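You operate a simulated robot arm through the tools that you are given. There is no shell and no other tool.

You are at the controls of a simulated robot arm. One attempt, no reset.

## Task
Set the sizing chute to the 70 mm block.
Fine: screw loose, purple wall wide, block in, wall up against it, screw tight, block back on its spot.

The check looks at the end state, three seconds after you hand in, the way a careful person would. Anything else that was tipped, shoved, dropped, spilled or broken makes it a failure.

## Robot
A 7-joint arm with a two-finger parallel gripper, fixed in place. Base frame: the origin is on the floor under the middle of its stand, x ahead of it, y to its left, z up. Readings come in mm, rad, newtons and seconds.
With the tool pointing down near the work surface it reaches from about 240 to 680 mm from the base axis. Its first joint turns from -1.152 to 1.152 rad. Payload 2.4 kg.
The tool frame sits at the grasp point between the pads (the TCP): z along the fingers, y along the line on which they close. The tips reach 30 mm beyond it. Largest opening 94 mm; finger width 28, thickness 10; the body of the gripper, 50 by 96 mm, starts 55 mm behind the TCP.
Orientation is told as [roll, pitch, yaw] about the base's x, y, z axes, in that order, counted from this pose: with the fingers straight down and closing along the base's y, the tool's x points along the base's -x, its y along +y and its z along -z.

## Interface
- The arm moves only by the tool apply_moves. Its argument "plan" is a list of rows, each a list of 7 numbers: the shift along the tool's x, y, z in cm, then the turn, a rotation vector about the tool's x, y, z in rad, then the finger opening in cm, from 0 to 9.4. In form: [[tx, ty, tz, ax, ay, az, gripper], ...]. A call has 1 to 20 rows; each row is the pose to reach, as a shift and turn from the pose commanded when the call began, along the tool's axes at that moment. A row lasts 0.2 s, in which the tool goes at most 50 mm and 0.15 rad; a call with a longer step from one row to the next is refused whole, and so is a gripper value outside its range. Where a pose cannot be reached the arm comes as near as it can. A force on the tool above 90 N (or 10 N above the force at the start of the call, whichever is more), or a blocked arm, ends the call early, and 0.2 s more pass. Each finger travels about 153 mm/s and halts on what it meets, pressing with about 35 N; the grip force reading is that of the motor and also rises with nothing between the fingers. The clock runs only during rows and for 0.2 s after the last one: add rows that repeat a pose to give the fingers time. The reply holds the time, the measured pose of the TCP, the force on the tool along the base axes, the opening and the grip force, in the units named above and with some noise, with the torque about the TCP (base axes, N m) and any sound that the robot's microphone picked up.
- Cameras (640 x 400 px; columns grow to the right, rows downward): "scene" is fixed at [31.2, 467.1, 1445.1]; the picture's right is [-0.82, -0.57, 0.00], its down [-0.32, 0.45, -0.83] and it looks along [0.48, -0.68, -0.55] (base axes); focal length 341 px, centre (320, 200). "wrist" rides on the gripper at [76, 14, -102] in the tool frame; the picture's right is [-0.18, 0.98, 0.00], its down [-0.75, -0.14, -0.64] and it looks along [-0.63, -0.12, 0.77] (tool axes); focal length 243 px, centre (320, 200). There is no depth. A picture from a camera that has moved, and an enlarged one, comes with that camera's place and axes in the base frame and with its lens.
- camera(camera): a new picture of that camera. The clock stands still meanwhile.
- inspect(camera, box): a new picture of the part [left, top, right, bottom] of that camera's present view, enlarged. The clock stands still meanwhile.
- hand_in(): hands the job in; it is judged then, once.

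Nothing tells you positions but the pictures and the camera data. Unless the task says otherwise, let go and move clear before handing in.

The tools are called as a command line: name --pt "numbers of a row" for each row, then --argument value for the rest, lists and objects as JSON in quotes. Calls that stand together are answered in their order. apply_moves: Moves the arm, as the interface text tells. Its arguments: {"type":"object","properties":{"plan":{"type":"array"}},"required":["plan"]} The other tools are called the same way: camera (camera) takes a picture; inspect (camera, box) takes an enlarged picture of a part of a camera's view; hand_in () hands the job in.

At the start:

```text
clock: 0.0
eef_pos: [321.5, 41.5, 1247.7]
ee_rot: [0.001, 0.001, 0.001]
ft_force: [-0.5, 0.5, 1.2]
ft_torque: [-0.01, 0.02, 0.01]
grip_width: 93.7
grip_force: 0.1
```

scene: 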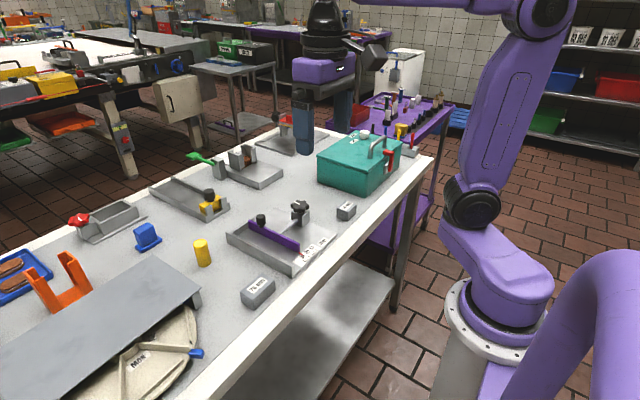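
wrist: 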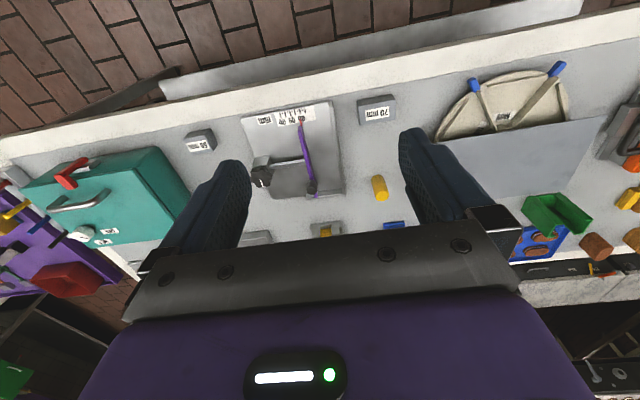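

I see a table with a sizing chute (purple wall, black knob), a 70 mm block and another block (50 or 58 mm). I'll look closer at both camera views before moving.

inspect --camera "scene" --box '[200, 180, 380, 320]'

inspect --camera "wrist" --box '[170, 80, 430, 250]'

inspect --camera "scene" --box '[220, 190, 330, 280]'

```text
2.86 times, centred on (290, 250) of scene
camera zoom: at [31.2, 467.1, 1445.1], right [-0.82, -0.57, 0.0], down [-0.32, 0.45, -0.83], along [0.48, -0.68, -0.55], focal length 974 px, centre (406, 57)
```

zoom: 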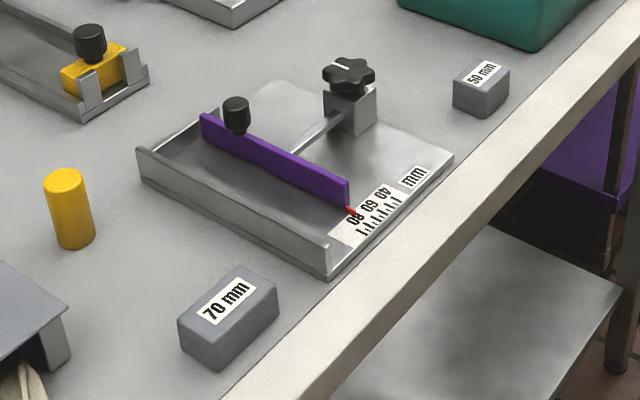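

```text
2.35 times, centred on (300, 165) of wrist
camera zoom: at [244.7, 54.2, 1350.1], right [0.18, 0.98, 0.0], down [0.75, -0.14, 0.64], along [0.63, -0.12, -0.77], focal length 571 px, centre (367, 282)
```

zoom: 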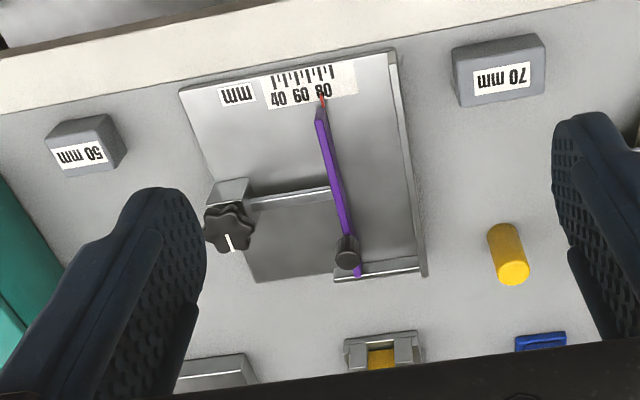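

```text
4.44 times, centred on (275, 235) of scene
camera zoom: at [31.2, 467.1, 1445.1], right [-0.82, -0.57, 0.0], down [-0.32, 0.45, -0.83], along [0.48, -0.68, -0.55], focal length 1515 px, centre (520, 44)
```

zoom: 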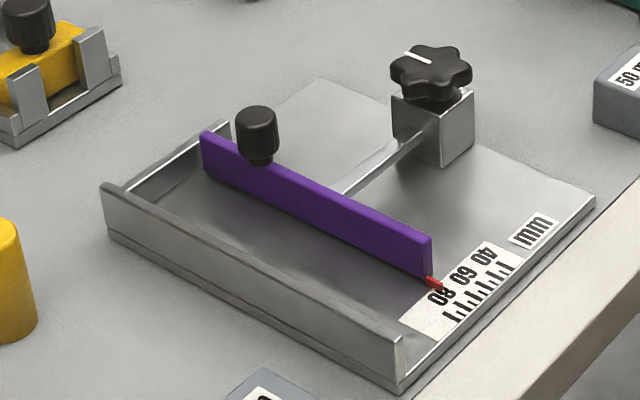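

The chute sits at about x 430–570, y -130–0, with its star screw near (515, -125, 919). The 70 mm block is near (433, 130, ~889 at the top), and the table is near z≈850. I'll lower the wrist camera over the chute for precise measurements before touching anything.

apply_moves --pt "0 -1.5 2.6 0 0 0 9.4" --pt "0 -3 5.2 0 0 0 9.4" --pt "0 -4.5 7.8 0 0 0 9.4" --pt "0 -6 10.4 0 0 0 9.4" --pt "0 -7.5 13 0 0 0 9.4" --pt "0 -9 15.6 0 0 0 9.4" --pt "0 -9 15.6 0 0 0 9.4"

camera --camera "wrist"

camera --camera "scene"

```text
clock: 1.6
eef_pos: [321.5, -49.2, 1089.2]
ee_rot: [0.0, -0.001, -0.001]
ft_force: [0.9, 0.6, -0.1]
ft_torque: [0.03, -0.01, 0.0]
grip_width: 93.9
grip_force: 0.0
```

```text
taken
camera wrist: at [245.0, -36.0, 1193.9], right [0.18, 0.98, 0.0], down [0.75, -0.14, 0.64], along [0.63, -0.12, -0.77], focal length 243 px, centre (320, 200)
```

wrist: 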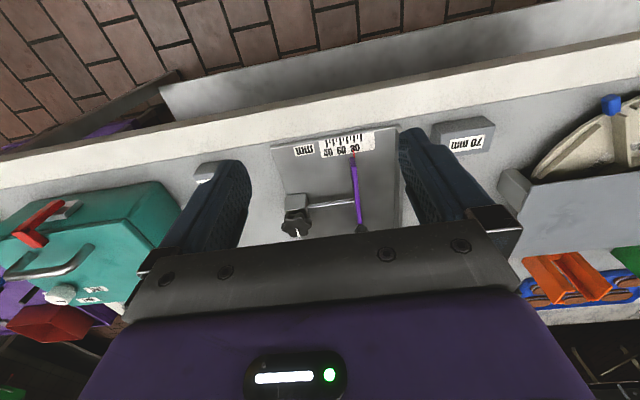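

```text
taken
```

scene: 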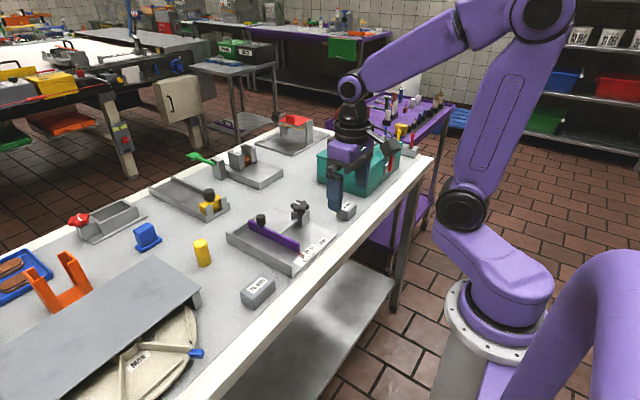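

The wrist picture is rotated 180° (image down means away from the robot). I'll zoom in on the chute, scale and screw.

inspect --camera "wrist" --box '[250, 110, 420, 245]'

inspect --camera "wrist" --box '[300, 120, 400, 180]'

inspect --camera "wrist" --box '[420, 100, 520, 170]'

inspect --camera "scene" --box '[270, 190, 340, 240]'

inspect --camera "scene" --box '[225, 255, 295, 315]'

```text
2.96 times, centred on (335, 178) of wrist
camera zoom: at [245.0, -36.0, 1193.9], right [0.18, 0.98, 0.0], down [0.75, -0.14, 0.64], along [0.63, -0.12, -0.77], focal length 719 px, centre (276, 267)
```

zoom: 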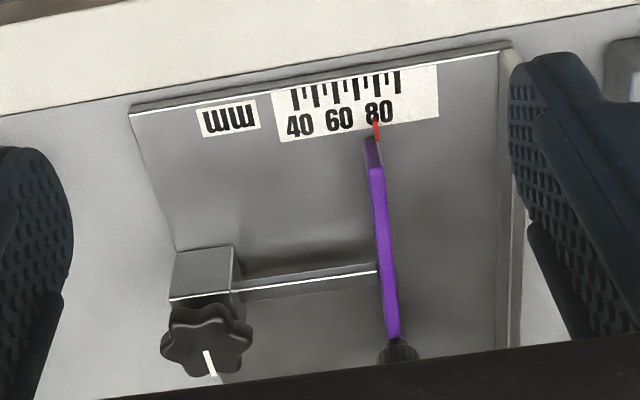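

```text
6.40 times, centred on (350, 150) of wrist
camera zoom: at [245.0, -36.0, 1193.9], right [0.18, 0.98, 0.0], down [0.75, -0.14, 0.64], along [0.63, -0.12, -0.77], focal length 1553 px, centre (128, 520)
```

zoom: 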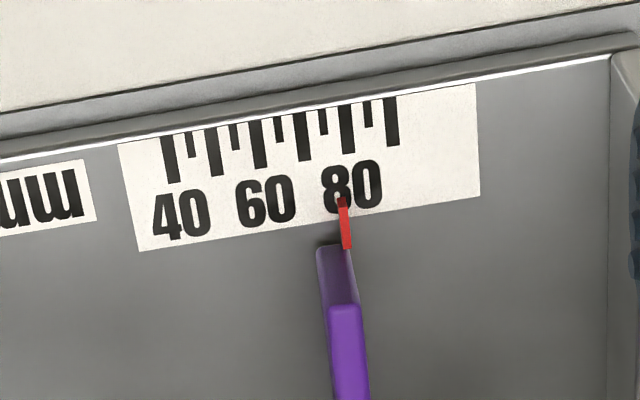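

```text
5.71 times, centred on (470, 135) of wrist
camera zoom: at [245.0, -36.0, 1193.9], right [0.18, 0.98, 0.0], down [0.75, -0.14, 0.64], along [0.63, -0.12, -0.77], focal length 1386 px, centre (-537, 571)
```

zoom: 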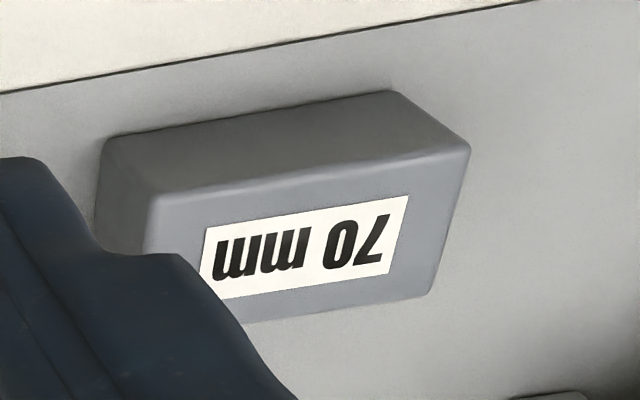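

```text
8.00 times, centred on (305, 215) of scene
camera zoom: at [31.2, 467.1, 1445.1], right [-0.82, -0.57, 0.0], down [-0.32, 0.45, -0.83], along [0.48, -0.68, -0.55], focal length 2727 px, centre (440, 80)
```

zoom: 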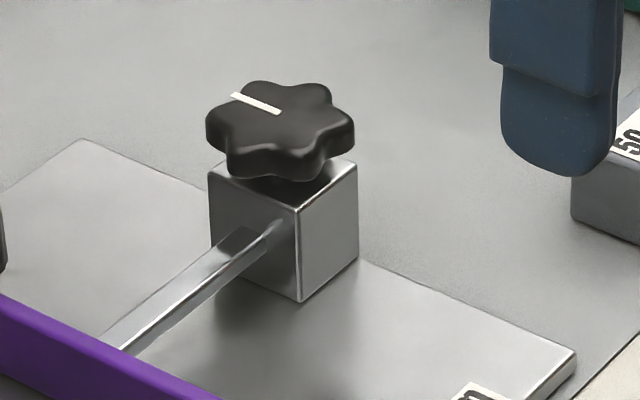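

```text
6.67 times, centred on (260, 285) of scene
camera zoom: at [31.2, 467.1, 1445.1], right [-0.82, -0.57, 0.0], down [-0.32, 0.45, -0.83], along [0.48, -0.68, -0.55], focal length 2272 px, centre (720, -367)
```

zoom: 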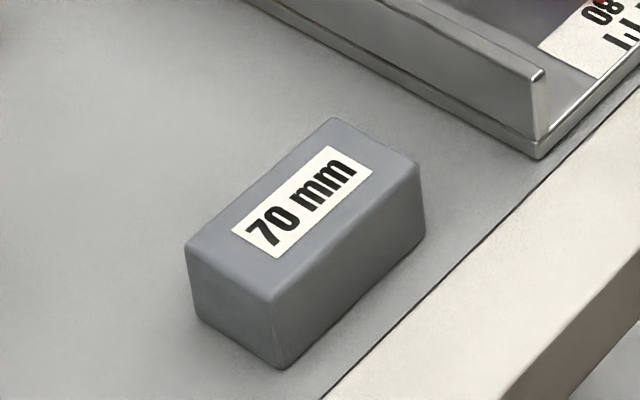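

The gap between the fixed wall (+y side) and the purple wall is now about 55–60 mm, and the screw's white mark points away from the robot. I'll move the camera forward to see the far end, screw and handle from a second angle and triangulate.

apply_moves --pt "-2.5 -1 0 0 0 0 9.4" --pt "-5 -2 0 0 0 0 9.4" --pt "-7.5 -3 0 0 0 0 9.4" --pt "-9.5 -4 0 0 0 0 9.4" --pt "-9.5 -4 0 0 0 0 9.4"

camera --camera "wrist"

inspect --camera "wrist" --box '[220, 40, 420, 240]'

```text
clock: 2.8
eef_pos: [415.2, -89.9, 1091.8]
ee_rot: [-0.001, 0.001, -0.001]
ft_force: [-0.6, 0.3, 0.1]
ft_torque: [-0.01, 0.0, 0.02]
grip_width: 94.1
grip_force: 0.1
```

```text
taken
camera wrist: at [339.4, -75.5, 1194.7], right [0.18, 0.98, 0.0], down [0.75, -0.14, 0.64], along [0.63, -0.12, -0.77], focal length 243 px, centre (320, 200)
```

wrist: 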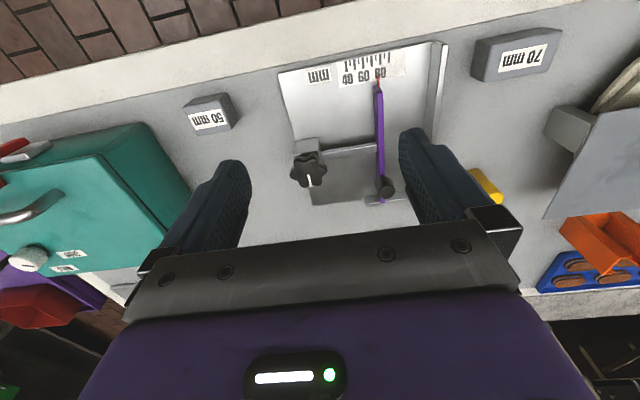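

```text
2.00 times, centred on (320, 140) of wrist
camera zoom: at [339.4, -75.5, 1194.7], right [0.18, 0.98, 0.0], down [0.75, -0.14, 0.64], along [0.63, -0.12, -0.77], focal length 485 px, centre (320, 320)
```

zoom: 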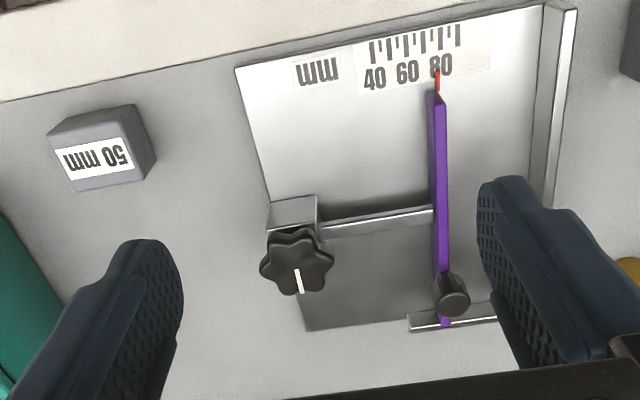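

Good view. I'll take higher-magnification crops of the screw, the handle and the wall ends.

inspect --camera "wrist" --box '[280, 130, 350, 210]'

inspect --camera "wrist" --box '[340, 150, 420, 210]'

inspect --camera "wrist" --box '[340, 30, 460, 110]'

inspect --camera "wrist" --box '[460, 15, 570, 90]'

inspect --camera "scene" --box '[225, 200, 305, 260]'

```text
5.00 times, centred on (315, 170) of wrist
camera zoom: at [339.4, -75.5, 1194.7], right [0.18, 0.98, 0.0], down [0.75, -0.14, 0.64], along [0.63, -0.12, -0.77], focal length 1213 px, centre (345, 350)
```

zoom: 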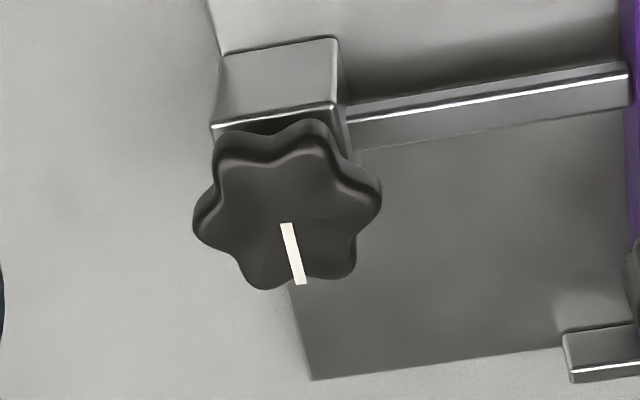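

```text
6.67 times, centred on (380, 180) of wrist
camera zoom: at [339.4, -75.5, 1194.7], right [0.18, 0.98, 0.0], down [0.75, -0.14, 0.64], along [0.63, -0.12, -0.77], focal length 1618 px, centre (-80, 333)
```

zoom: 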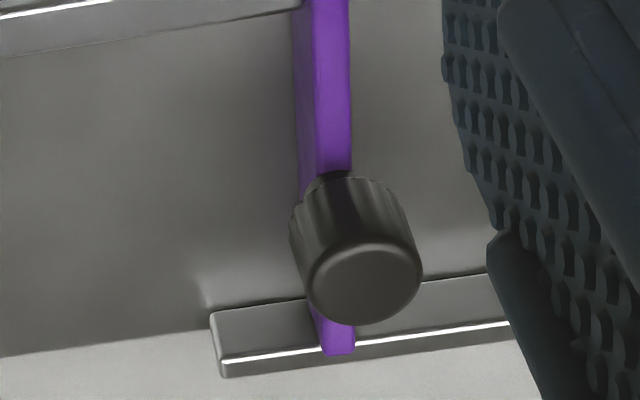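

```text
5.00 times, centred on (400, 70) of wrist
camera zoom: at [339.4, -75.5, 1194.7], right [0.18, 0.98, 0.0], down [0.75, -0.14, 0.64], along [0.63, -0.12, -0.77], focal length 1213 px, centre (-80, 850)
```

zoom: 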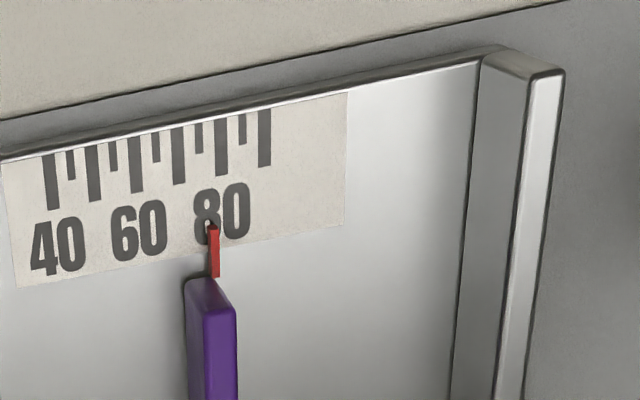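

```text
5.33 times, centred on (515, 52) of wrist
camera zoom: at [339.4, -75.5, 1194.7], right [0.18, 0.98, 0.0], down [0.75, -0.14, 0.64], along [0.63, -0.12, -0.77], focal length 1294 px, centre (-720, 987)
```

zoom: 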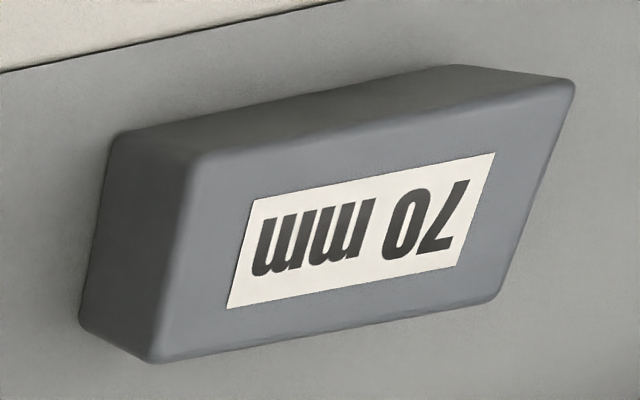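

```text
6.67 times, centred on (265, 230) of scene
camera zoom: at [31.2, 467.1, 1445.1], right [-0.82, -0.57, 0.0], down [-0.32, 0.45, -0.83], along [0.48, -0.68, -0.55], focal length 2272 px, centre (687, 0)
```

zoom: 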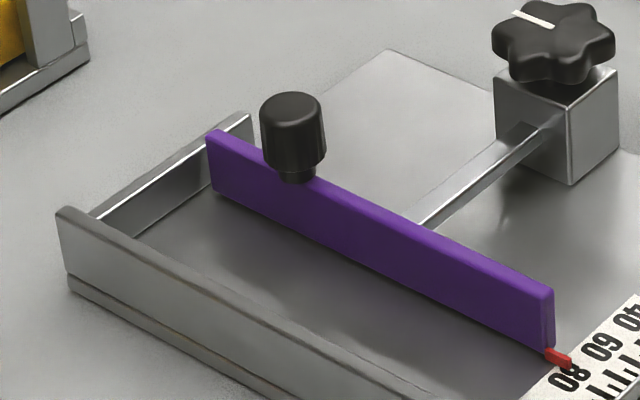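

Triangulated positions:
- Screw knob: top centre ≈ (515, -123, 923), lobes about 48 mm across, with the white mark along +x in a valley.
- Wall handle: (562, -22, 930).
- Purple wall: y ≈ -22. Fixed wall inner face: y ≈ 44, so the gap is about 62 mm.
- 70 mm block: centre ≈ (431, 134), 40 mm deep, with its top at about 888.

Next I'll hover over the screw with the gripper turned 90° clockwise, so there is plenty of counter-clockwise travel for loosening.

apply_moves --pt "-0.82 -0.28 0.69 0 0 0.131 9.4" --pt "-1.65 -0.56 1.37 0 0 0.262 9.4" --pt "-2.47 -0.84 2.06 0 0 0.393 9.4" --pt "-3.3 -1.12 2.74 0 0 0.524 9.4" --pt "-4.12 -1.4 3.43 0 0 0.654 9.4" --pt "-4.95 -1.68 4.11 0 0 0.785 9.4" --pt "-5.77 -1.96 4.8 0 0 0.916 9.4" --pt "-6.6 -2.24 5.48 0 0 1.047 9.4" --pt "-7.42 -2.52 6.17 0 0 1.178 9.4" --pt "-8.24 -2.8 6.85 0 0 1.309 9.4" --pt "-9.07 -3.08 7.54 0 0 1.44 9.4" --pt "-9.89 -3.36 8.22 0 0 1.571 9.4" --pt "-9.89 -3.36 8.22 0 0 1.571 9.4"

camera --camera "wrist"

camera --camera "scene"

```text
clock: 5.6
eef_pos: [513.7, -123.1, 1008.5]
ee_rot: [0.0, -0.001, -1.572]
ft_force: [0.4, -0.3, 0.3]
ft_torque: [-0.01, -0.01, 0.01]
grip_width: 94.0
grip_force: 0.0
```

```text
taken
camera wrist: at [529.3, -48.0, 1111.8], right [0.98, -0.19, 0.0], down [-0.14, -0.75, 0.64], along [-0.12, -0.63, -0.77], focal length 243 px, centre (320, 200)
```

wrist: 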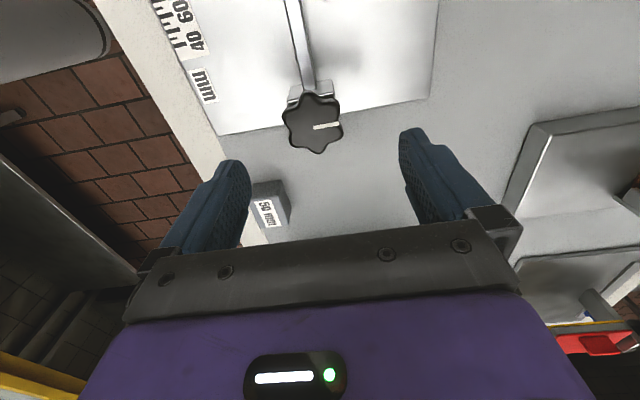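

```text
taken
```

scene: 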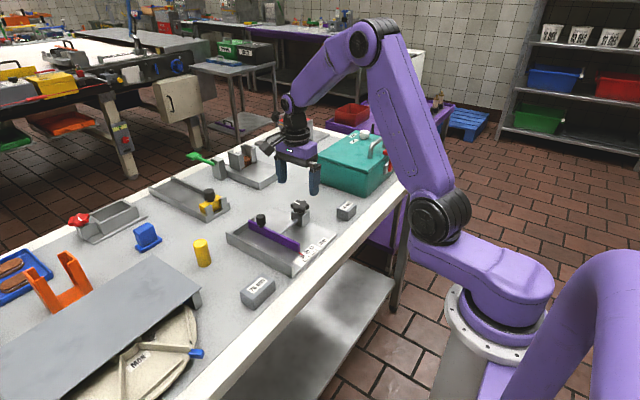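

The screw is nearly centred between the fingers. I'll zoom in to fine-tune the alignment and check the lobe angle.

inspect --camera "wrist" --box '[270, 80, 360, 160]'

inspect --camera "scene" --box '[260, 150, 340, 230]'

```text
5.00 times, centred on (315, 120) of wrist
camera zoom: at [529.3, -48.0, 1111.8], right [0.98, -0.19, 0.0], down [-0.14, -0.75, 0.64], along [-0.12, -0.63, -0.77], focal length 1213 px, centre (345, 600)
```

zoom: 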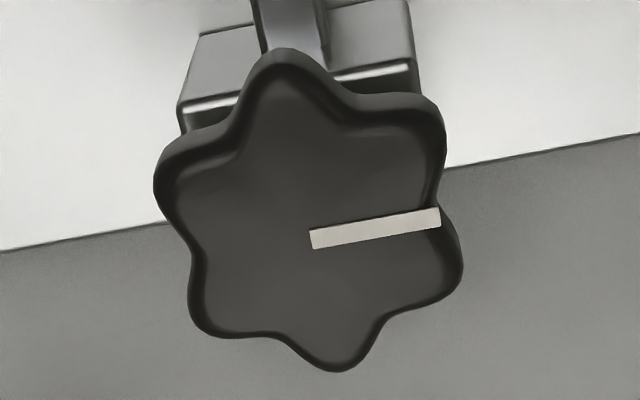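

```text
5.00 times, centred on (300, 190) of scene
camera zoom: at [31.2, 467.1, 1445.1], right [-0.82, -0.57, 0.0], down [-0.32, 0.45, -0.83], along [0.48, -0.68, -0.55], focal length 1704 px, centre (420, 250)
```

zoom: 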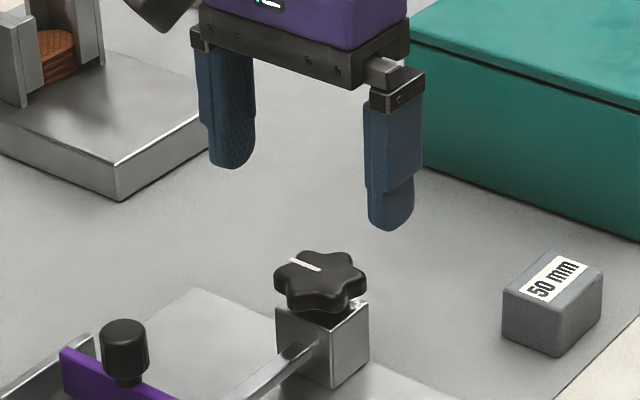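

Combining three views, the knob's top centre is (510, -123, 929) and the clamp block beneath it tops out at z≈912. I'll correct the lateral offset and drop to just above the knob for a last alignment check.

apply_moves --pt "0.06 -0.25 1.5 0 0 0 9.4" --pt "0.12 -0.5 3 0 0 0 9.4" --pt "0.12 -0.5 4.2 0 0 0 9.4" --pt "0.12 -0.5 4.2 0 0 0 9.4"

camera --camera "wrist"

inspect --camera "wrist" --box '[240, 100, 420, 220]'

inspect --camera "scene" --box '[265, 160, 345, 230]'

```text
clock: 6.6
eef_pos: [510.4, -120.8, 966.6]
ee_rot: [-0.001, 0.0, -1.57]
ft_force: [0.7, -0.5, -0.2]
ft_torque: [-0.01, 0.03, -0.01]
grip_width: 94.0
grip_force: 0.0
```

```text
taken
camera wrist: at [523.9, -46.1, 1070.0], right [0.98, -0.18, 0.0], down [-0.14, -0.75, 0.64], along [-0.12, -0.63, -0.77], focal length 243 px, centre (320, 200)
```

wrist: 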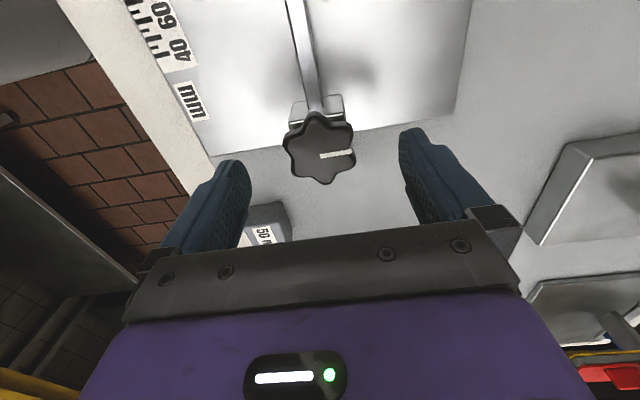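

```text
3.33 times, centred on (330, 160) of wrist
camera zoom: at [523.9, -46.1, 1070.0], right [0.98, -0.18, 0.0], down [-0.14, -0.75, 0.64], along [-0.12, -0.63, -0.77], focal length 809 px, centre (287, 333)
```

zoom: 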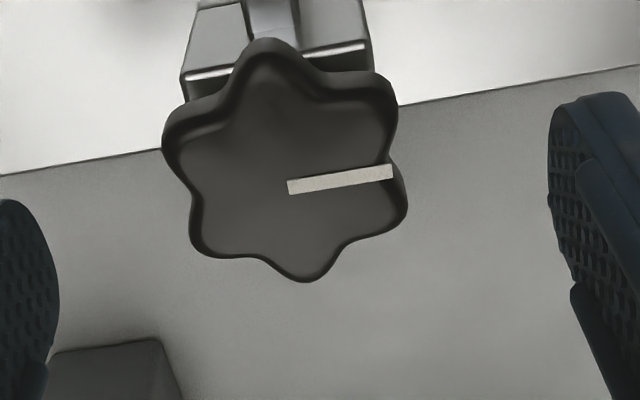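

```text
5.71 times, centred on (305, 195) of scene
camera zoom: at [31.2, 467.1, 1445.1], right [-0.82, -0.57, 0.0], down [-0.32, 0.45, -0.83], along [0.48, -0.68, -0.55], focal length 1948 px, centre (406, 229)
```

zoom: 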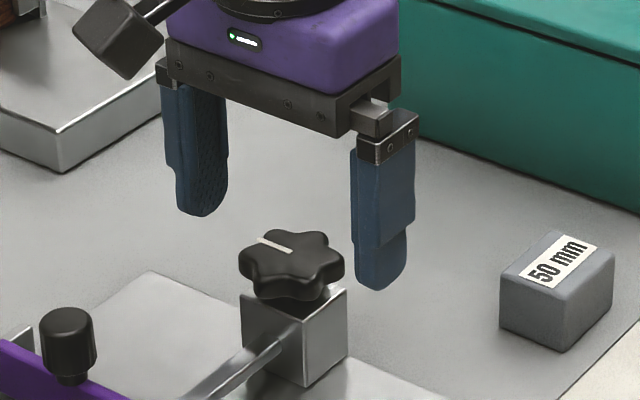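

Alignment is within about 1 mm. I'll lower so the tips sit beside the knob, just above the clamp block, and close on it.

apply_moves --pt "-0.1 0.04 1.2 0 0 0 9.4" --pt "-0.1 0.04 2.25 0 0 0 9.4" --pt "-0.1 0.04 2.25 0 0 0 9.4" --pt "-0.1 0.04 2.25 0 0 0 6.0" --pt "-0.1 0.04 2.25 0 0 0 3.0" --pt "-0.1 0.04 2.25 0 0 0 3.0" --pt "-0.1 0.04 2.25 0 0 0 3.0"

inspect --camera "wrist" --box '[220, 80, 420, 240]'

inspect --camera "scene" --box '[265, 160, 345, 230]'

```text
clock: 8.2
eef_pos: [510.4, -122.5, 943.8]
ee_rot: [0.001, 0.0, -1.571]
ft_force: [-0.8, -0.7, -1.3]
ft_torque: [-0.12, 0.04, 0.02]
grip_width: 48.0
grip_force: 45.1
```

```text
2.50 times, centred on (320, 160) of wrist
camera zoom: at [524.1, -47.4, 1047.6], right [0.98, -0.18, 0.0], down [-0.14, -0.75, 0.64], along [-0.12, -0.63, -0.77], focal length 606 px, centre (320, 300)
```

zoom: 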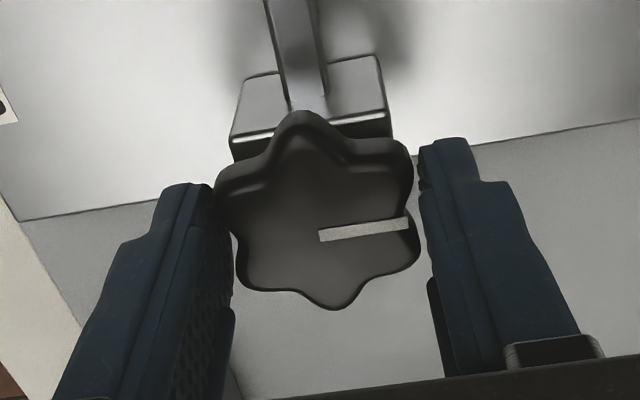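

```text
5.71 times, centred on (305, 195) of scene
camera zoom: at [31.2, 467.1, 1445.1], right [-0.82, -0.57, 0.0], down [-0.32, 0.45, -0.83], along [0.48, -0.68, -0.55], focal length 1948 px, centre (406, 229)
```

zoom: 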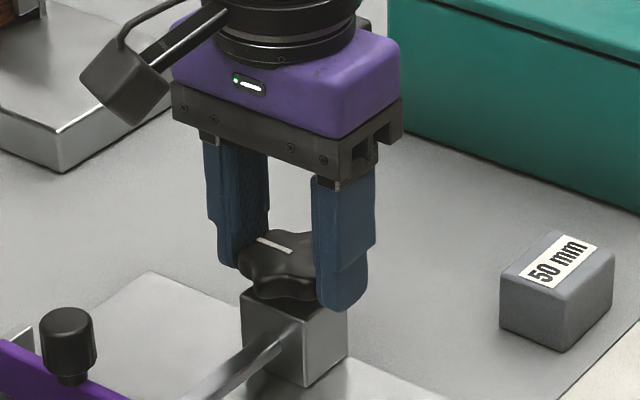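

The knob is gripped (48 mm). I'll turn it counter-clockwise (seen from above) a bit to see how it responds.

apply_moves --pt "0 0 0 0 0 -0.1 3.0" --pt "0 0 0 0 0 -0.2 3.0" --pt "0 0 0 0 0 -0.3 3.0" --pt "0 0 0 0 0 -0.4 3.0" --pt "0 0 0 0 0 -0.5 3.0"

inspect --camera "wrist" --box '[220, 80, 420, 240]'

inspect --camera "scene" --box '[265, 160, 345, 230]'

```text
clock: 9.4
eef_pos: [509.6, -122.3, 944.4]
ee_rot: [-0.002, -0.001, -1.069]
ft_force: [1.0, -1.2, 6.4]
ft_torque: [0.35, 0.69, 0.01]
grip_width: 48.2
grip_force: 45.1
```

```text
2.50 times, centred on (320, 160) of wrist
camera zoom: at [485.9, -49.8, 1047.6], right [0.95, 0.31, 0.0], down [0.24, -0.73, 0.64], along [0.2, -0.61, -0.77], focal length 606 px, centre (320, 300)
```

zoom: 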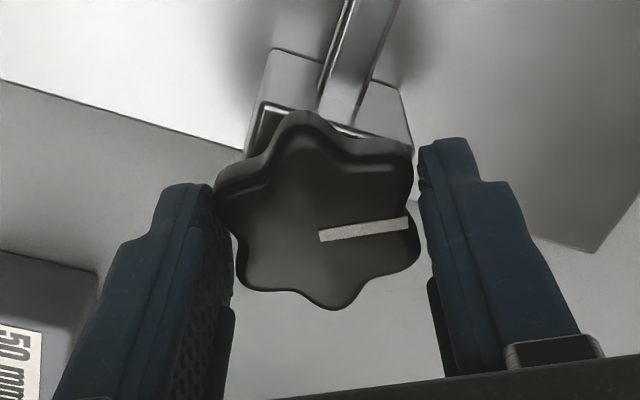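

```text
5.71 times, centred on (305, 195) of scene
camera zoom: at [31.1, 467.1, 1445.1], right [-0.82, -0.57, 0.0], down [-0.32, 0.45, -0.83], along [0.48, -0.68, -0.55], focal length 1948 px, centre (406, 229)
```

zoom: 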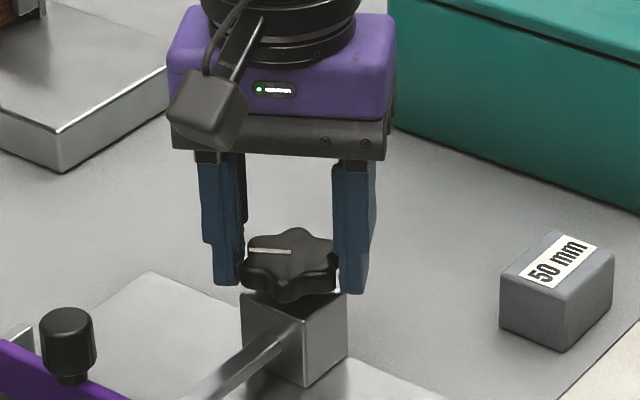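

The knob turns with the gripper. I'll continue loosening.

apply_moves --pt "0 0 0 0 0 -0.13 3.0" --pt "0 0 0 0 0 -0.26 3.0" --pt "0 0 0 0 0 -0.39 3.0" --pt "0 0 0 0 0 -0.52 3.0" --pt "0 0 0 0 0 -0.65 3.0" --pt "0 0 0 0 0 -0.78 3.0" --pt "0 0 0 0 0 -0.91 3.0" --pt "0 0 0 0 0 -1.04 3.0"

inspect --camera "wrist" --box '[220, 80, 420, 240]'

inspect --camera "scene" --box '[265, 160, 345, 230]'

```text
clock: 11.2
eef_pos: [509.3, -121.5, 945.3]
ee_rot: [0.001, -0.003, -0.028]
ft_force: [3.4, 4.5, 6.9]
ft_torque: [0.45, -0.85, -0.01]
grip_width: 48.4
grip_force: 44.6
```

```text
2.50 times, centred on (320, 160) of wrist
camera zoom: at [434.4, -106.6, 1047.4], right [0.21, 0.98, 0.0], down [0.75, -0.16, 0.64], along [0.63, -0.14, -0.77], focal length 606 px, centre (320, 300)
```

zoom: 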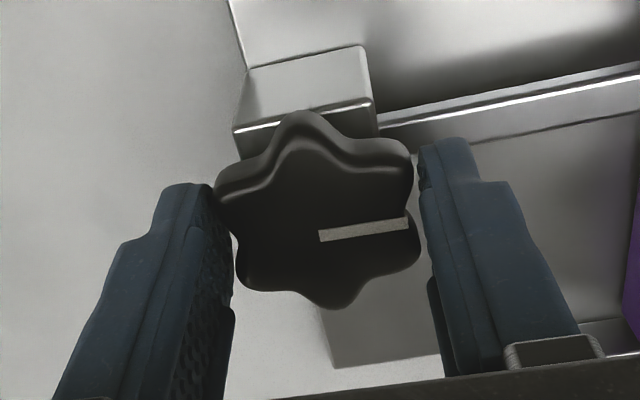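

```text
5.71 times, centred on (305, 195) of scene
camera zoom: at [31.1, 467.3, 1445.1], right [-0.82, -0.57, 0.0], down [-0.32, 0.45, -0.83], along [0.48, -0.68, -0.55], focal length 1948 px, centre (406, 229)
```

zoom: 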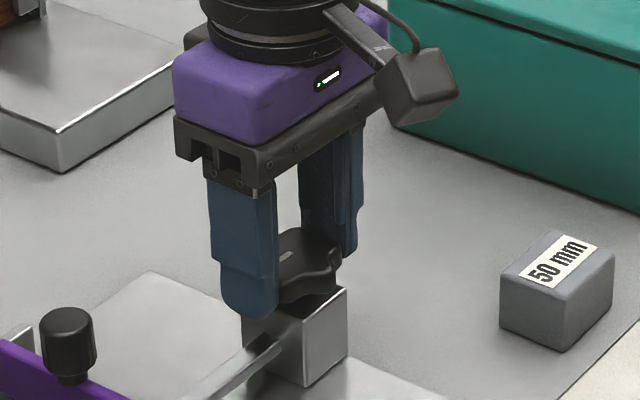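

The mark has turned 90° (now towards +y). I'll go another ~86° to be safely loose.

apply_moves --pt "0 0 0 0 0 -0.13 3.0" --pt "0 0 0 0 0 -0.26 3.0" --pt "0 0 0 0 0 -0.39 3.0" --pt "0 0 0 0 0 -0.52 3.0" --pt "0 0 0 0 0 -0.65 3.0" --pt "0 0 0 0 0 -0.78 3.0" --pt "0 0 0 0 0 -0.91 3.0" --pt "0 0 0 0 0 -1.04 3.0" --pt "0 0 0 0 0 -1.17 3.0" --pt "0 0 0 0 0 -1.3 3.0" --pt "0 0 0 0 0 -1.43 3.0" --pt "0 0 0 0 0 -1.5 3.0"

inspect --camera "wrist" --box '[220, 80, 420, 240]'

inspect --camera "scene" --box '[265, 160, 345, 230]'

```text
clock: 13.8
eef_pos: [510.3, -121.7, 944.0]
ee_rot: [0.0, 0.0, 1.473]
ft_force: [-3.3, 15.0, 16.7]
ft_torque: [0.04, -0.27, -0.01]
grip_width: 48.2
grip_force: 45.1
```

```text
2.50 times, centred on (320, 160) of wrist
camera zoom: at [488.2, -196.9, 1047.6], right [-0.96, 0.28, 0.0], down [0.21, 0.74, 0.64], along [0.18, 0.62, -0.77], focal length 606 px, centre (320, 300)
```

zoom: 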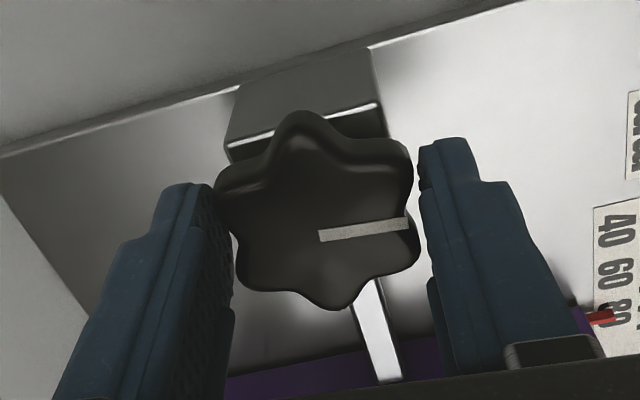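

```text
5.71 times, centred on (305, 195) of scene
camera zoom: at [30.8, 467.6, 1445.0], right [-0.82, -0.57, 0.0], down [-0.32, 0.45, -0.83], along [0.48, -0.68, -0.55], focal length 1948 px, centre (406, 229)
```

zoom: 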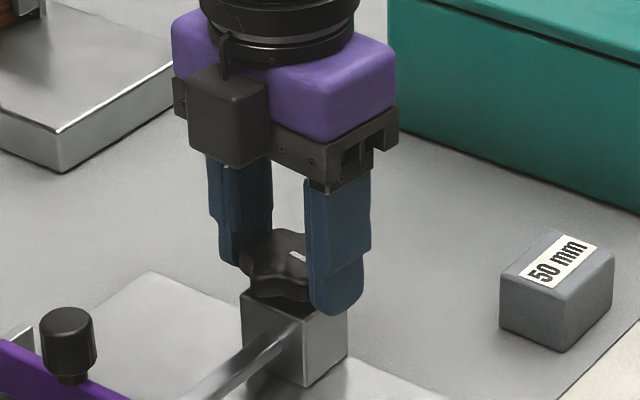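

About 175° of loosening is done. I'll open, rise clear of the knob, and look.

apply_moves --pt "0 0 0 0 0 0 6.0" --pt "0 0 0 0 0 0 9.0" --pt "0 0 0 0 0 0 9.4" --pt "0 0 -2 0 0 0 9.4" --pt "0 0 -5 0 0 0 9.4" --pt "0 0 -8 0 0 0 9.4" --pt "0 0 -8 0 0 0 9.4"

camera --camera "wrist"

inspect --camera "scene" --box '[225, 160, 345, 260]'

```text
clock: 15.4
eef_pos: [509.4, -121.9, 1024.3]
ee_rot: [0.0, 0.001, 1.469]
ft_force: [-0.5, 0.5, 0.0]
ft_torque: [-0.01, 0.02, -0.01]
grip_width: 94.3
grip_force: 0.0
```

```text
taken
camera wrist: at [487.6, -197.7, 1127.8], right [-0.96, 0.28, 0.0], down [0.22, 0.74, 0.64], along [0.18, 0.62, -0.77], focal length 243 px, centre (320, 200)
```

wrist: 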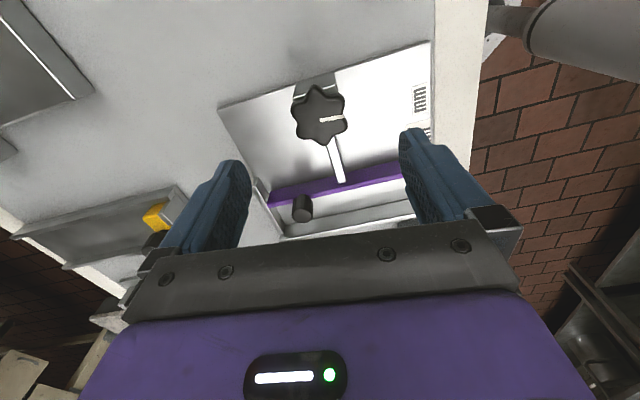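

```text
4.00 times, centred on (285, 210) of scene
camera zoom: at [31.2, 467.1, 1445.1], right [-0.82, -0.57, 0.0], down [-0.32, 0.45, -0.83], along [0.48, -0.68, -0.55], focal length 1364 px, centre (460, 160)
```

zoom: 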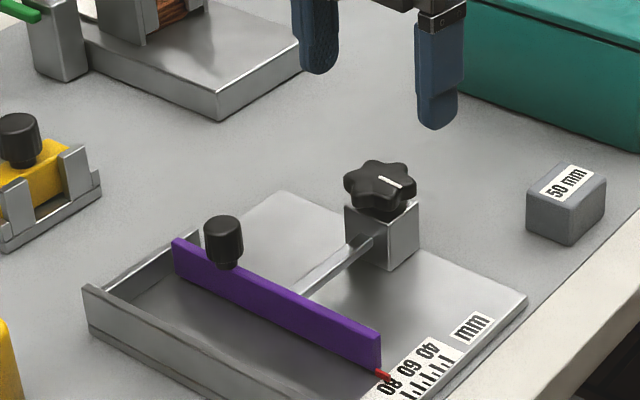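

The mark has turned 174°. Now I'll move over the wall handle at (562, -22) with the fingers closing along y.

apply_moves --pt "-0.97 -0.39 0.33 0 0 0.134 9.4" --pt "-1.93 -0.78 0.65 0 0 0.268 9.4" --pt "-2.9 -1.16 0.98 0 0 0.401 9.4" --pt "-3.86 -1.55 1.3 0 0 0.535 9.4" --pt "-4.83 -1.94 1.63 0 0 0.669 9.4" --pt "-5.79 -2.33 1.95 0 0 0.803 9.4" --pt "-6.76 -2.72 2.28 0 0 0.937 9.4" --pt "-7.72 -3.11 2.6 0 0 1.07 9.4" --pt "-8.69 -3.49 2.93 0 0 1.204 9.4" --pt "-9.65 -3.88 3.25 0 0 1.338 9.4" --pt "-10.62 -4.27 3.58 0 0 1.472 9.4" --pt "-10.62 -4.27 3.58 0 0 1.472 9.4"

camera --camera "wrist"

inspect --camera "wrist" --box '[250, 60, 410, 200]'

inspect --camera "scene" --box '[225, 160, 345, 260]'

```text
clock: 18.0
eef_pos: [564.1, -20.6, 988.5]
ee_rot: [0.002, 0.0, -0.006]
ft_force: [-0.6, -0.4, -0.5]
ft_torque: [-0.01, 0.01, 0.01]
grip_width: 94.3
grip_force: 0.0
```

```text
taken
camera wrist: at [487.6, -7.4, 1091.7], right [0.19, 0.98, 0.0], down [0.75, -0.14, 0.64], along [0.63, -0.12, -0.77], focal length 243 px, centre (320, 200)
```

wrist: 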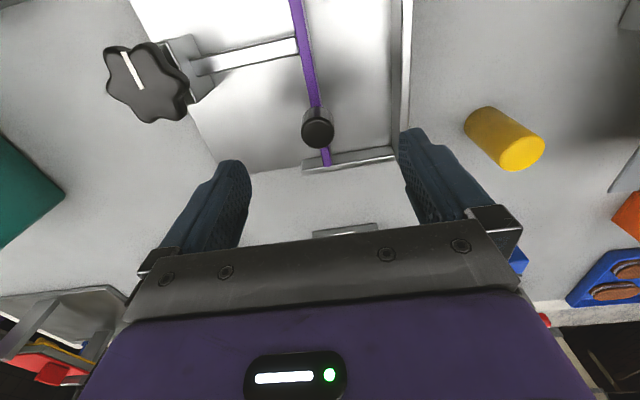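

```text
2.86 times, centred on (330, 130) of wrist
camera zoom: at [487.6, -7.4, 1091.7], right [0.19, 0.98, 0.0], down [0.75, -0.14, 0.64], along [0.63, -0.12, -0.77], focal length 693 px, centre (291, 400)
```

zoom: 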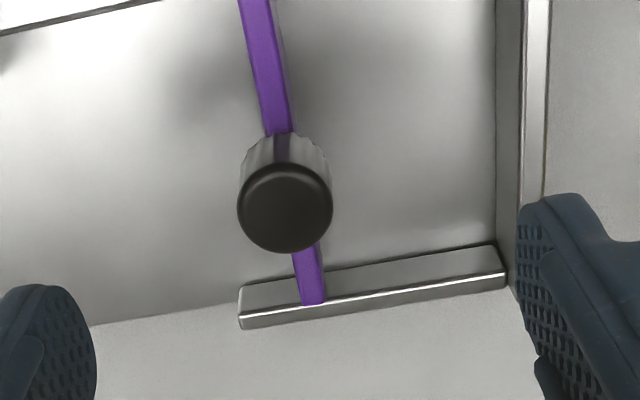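

```text
4.00 times, centred on (285, 210) of scene
camera zoom: at [31.2, 467.1, 1445.1], right [-0.82, -0.57, 0.0], down [-0.32, 0.45, -0.83], along [0.48, -0.68, -0.55], focal length 1364 px, centre (460, 160)
```

zoom: 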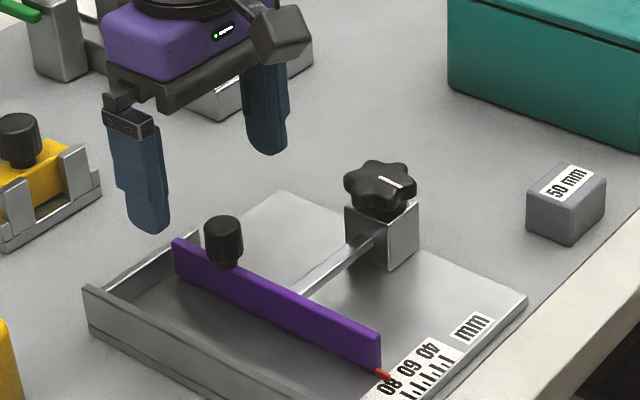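

The handle top centre refines to (559, -22, 931). I'll descend with the fingers straddling it along y and grip it gently.

apply_moves --pt "0.2 0 1.5 0 0 0 9.4" --pt "0.46 0 3 0 0 0 9.4" --pt "0.46 0 4.2 0 0 0 9.4" --pt "0.46 0 5.1 0 0 0 9.4" --pt "0.46 0 5.1 0 0 0 9.4" --pt "0.46 0 5.1 0 0 0 5.0" --pt "0.46 0 5.1 0 0 0 3.2" --pt "0.46 0 5.1 0 0 0 1.8" --pt "0.46 0 5.1 0 0 0 1.8"

inspect --camera "wrist" --box '[220, 80, 420, 240]'

inspect --camera "scene" --box '[225, 160, 345, 260]'

```text
clock: 20.0
eef_pos: [559.2, -21.3, 938.6]
ee_rot: [0.001, 0.002, -0.004]
ft_force: [0.3, -0.5, 0.2]
ft_torque: [0.37, 0.03, 0.03]
grip_width: 23.0
grip_force: 45.1
```

```text
2.50 times, centred on (320, 160) of wrist
camera zoom: at [483.0, -7.5, 1040.5], right [0.19, 0.98, 0.0], down [0.75, -0.14, 0.64], along [0.63, -0.12, -0.77], focal length 606 px, centre (320, 300)
```

zoom: 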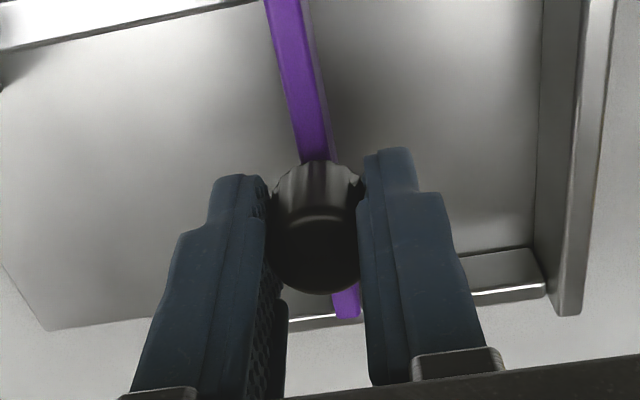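

```text
4.00 times, centred on (285, 210) of scene
camera zoom: at [31.2, 467.1, 1445.1], right [-0.82, -0.57, 0.0], down [-0.32, 0.45, -0.83], along [0.48, -0.68, -0.55], focal length 1364 px, centre (460, 160)
```

zoom: 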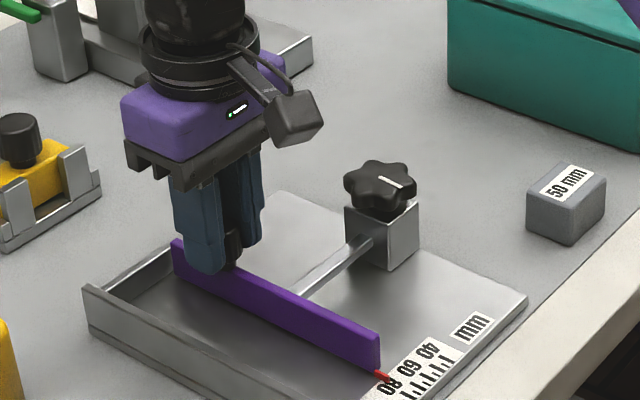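

The handle is held (23 mm). I'll gently pull the wall in -y to test whether it's free.

apply_moves --pt "0 -0.1 0 0 0 0 1.8" --pt "0 -0.2 0 0 0 0 1.8" --pt "0 -0.3 0 0 0 0 1.8" --pt "0 -0.4 0 0 0 0 1.8" --pt "0 -0.4 0 0 0 0 1.8"

inspect --camera "scene" --box '[225, 160, 345, 260]'

```text
clock: 21.2
eef_pos: [559.8, -25.3, 937.8]
ee_rot: [-0.001, -0.002, -0.002]
ft_force: [2.7, 1.3, -0.1]
ft_torque: [0.02, -0.05, 0.08]
grip_width: 22.9
grip_force: 45.4
```

```text
4.00 times, centred on (285, 210) of scene
camera zoom: at [31.3, 467.1, 1445.1], right [-0.82, -0.57, 0.0], down [-0.32, 0.45, -0.83], along [0.48, -0.68, -0.55], focal length 1364 px, centre (460, 160)
```

zoom: 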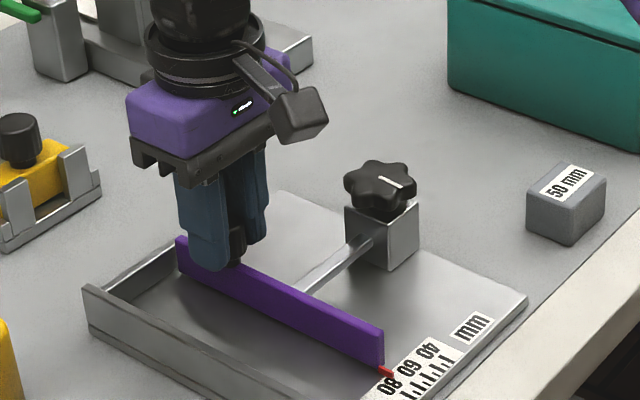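

The wall moved freely with almost no force, so the screw is loose. I'll widen it by another 18 mm.

apply_moves --pt "0 -0.3 0 0 0 0 1.8" --pt "0 -0.6 0 0 0 0 1.8" --pt "0 -0.9 0 0 0 0 1.8" --pt "0 -1.2 0 0 0 0 1.8" --pt "0 -1.5 0 0 0 0 1.8" --pt "0 -1.8 0 0 0 0 1.8" --pt "0 -1.8 0 0 0 0 1.8"

inspect --camera "scene" --box '[225, 160, 345, 260]'

inspect --camera "wrist" --box '[220, 40, 480, 240]'

```text
clock: 22.8
eef_pos: [560.4, -43.5, 937.0]
ee_rot: [0.0, -0.001, -0.004]
ft_force: [10.1, 0.2, -10.9]
ft_torque: [0.04, -0.22, 0.07]
grip_width: 23.2
grip_force: 45.4
```

```text
4.00 times, centred on (285, 210) of scene
camera zoom: at [31.7, 467.1, 1445.1], right [-0.82, -0.57, 0.0], down [-0.32, 0.45, -0.83], along [0.48, -0.68, -0.55], focal length 1364 px, centre (460, 160)
```

zoom: 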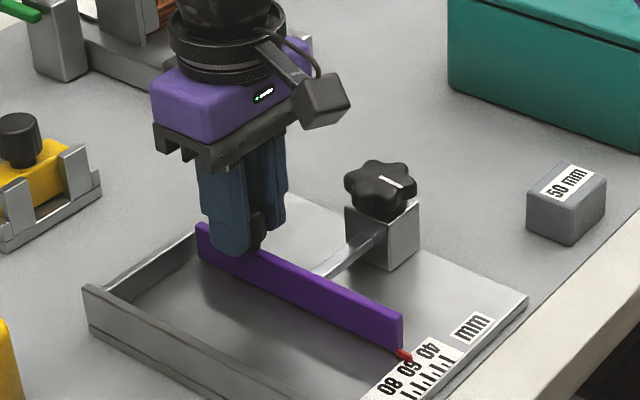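

```text
2.00 times, centred on (350, 140) of wrist
camera zoom: at [482.9, -30.4, 1040.4], right [0.19, 0.98, 0.0], down [0.75, -0.14, 0.64], along [0.63, -0.12, -0.77], focal length 485 px, centre (260, 320)
```

zoom: 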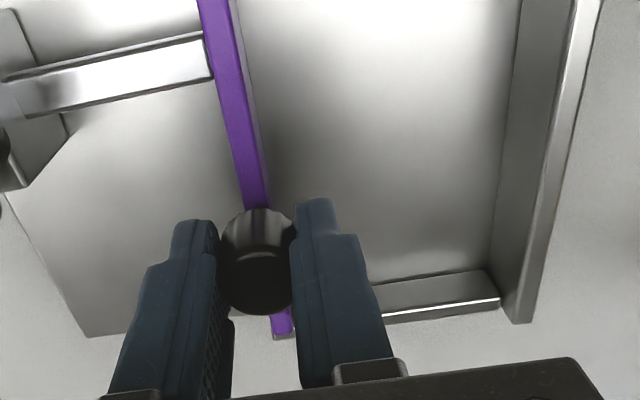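

The gap is now about 84 mm. I'll release the handle and rise straight up.

apply_moves --pt "0 0 0 0 0 0 3.0" --pt "0 0 0 0 0 0 5.0" --pt "0 0 0 0 0 0 7.0" --pt "0 0 -2 0 0 0 8.0" --pt "0 0 -5 0 0 0 9.4" --pt "0 0 -8 0 0 0 9.4" --pt "0 0 -10 0 0 0 9.4" --pt "0 0 -10 0 0 0 9.4"

camera --camera "wrist"

inspect --camera "scene" --box '[215, 190, 335, 290]'

```text
clock: 24.6
eef_pos: [560.1, -43.9, 1036.9]
ee_rot: [0.002, 0.001, -0.004]
ft_force: [-0.1, 0.1, -0.2]
ft_torque: [-0.01, -0.04, 0.01]
grip_width: 94.3
grip_force: 0.0
```

```text
taken
camera wrist: at [483.4, -29.9, 1140.9], right [0.19, 0.98, 0.0], down [0.75, -0.14, 0.64], along [0.63, -0.12, -0.77], focal length 243 px, centre (320, 200)
```

wrist: 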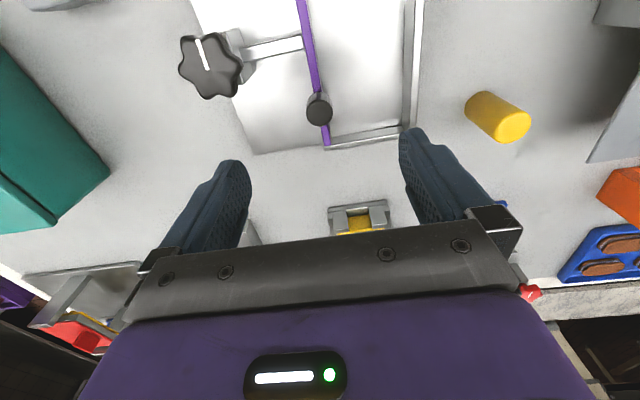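

```text
4.00 times, centred on (275, 240) of scene
camera zoom: at [31.2, 467.1, 1445.1], right [-0.82, -0.57, 0.0], down [-0.32, 0.45, -0.83], along [0.48, -0.68, -0.55], focal length 1364 px, centre (500, 40)
```

zoom: 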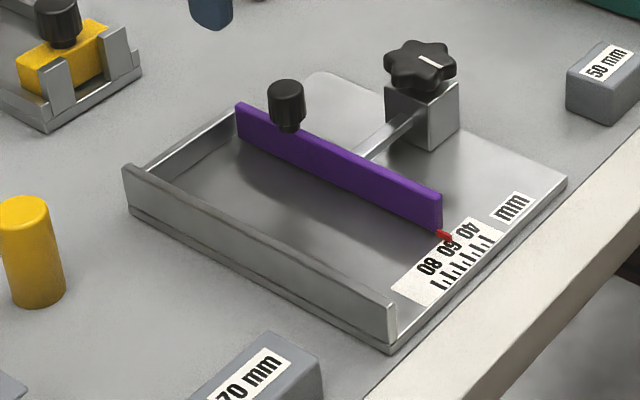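

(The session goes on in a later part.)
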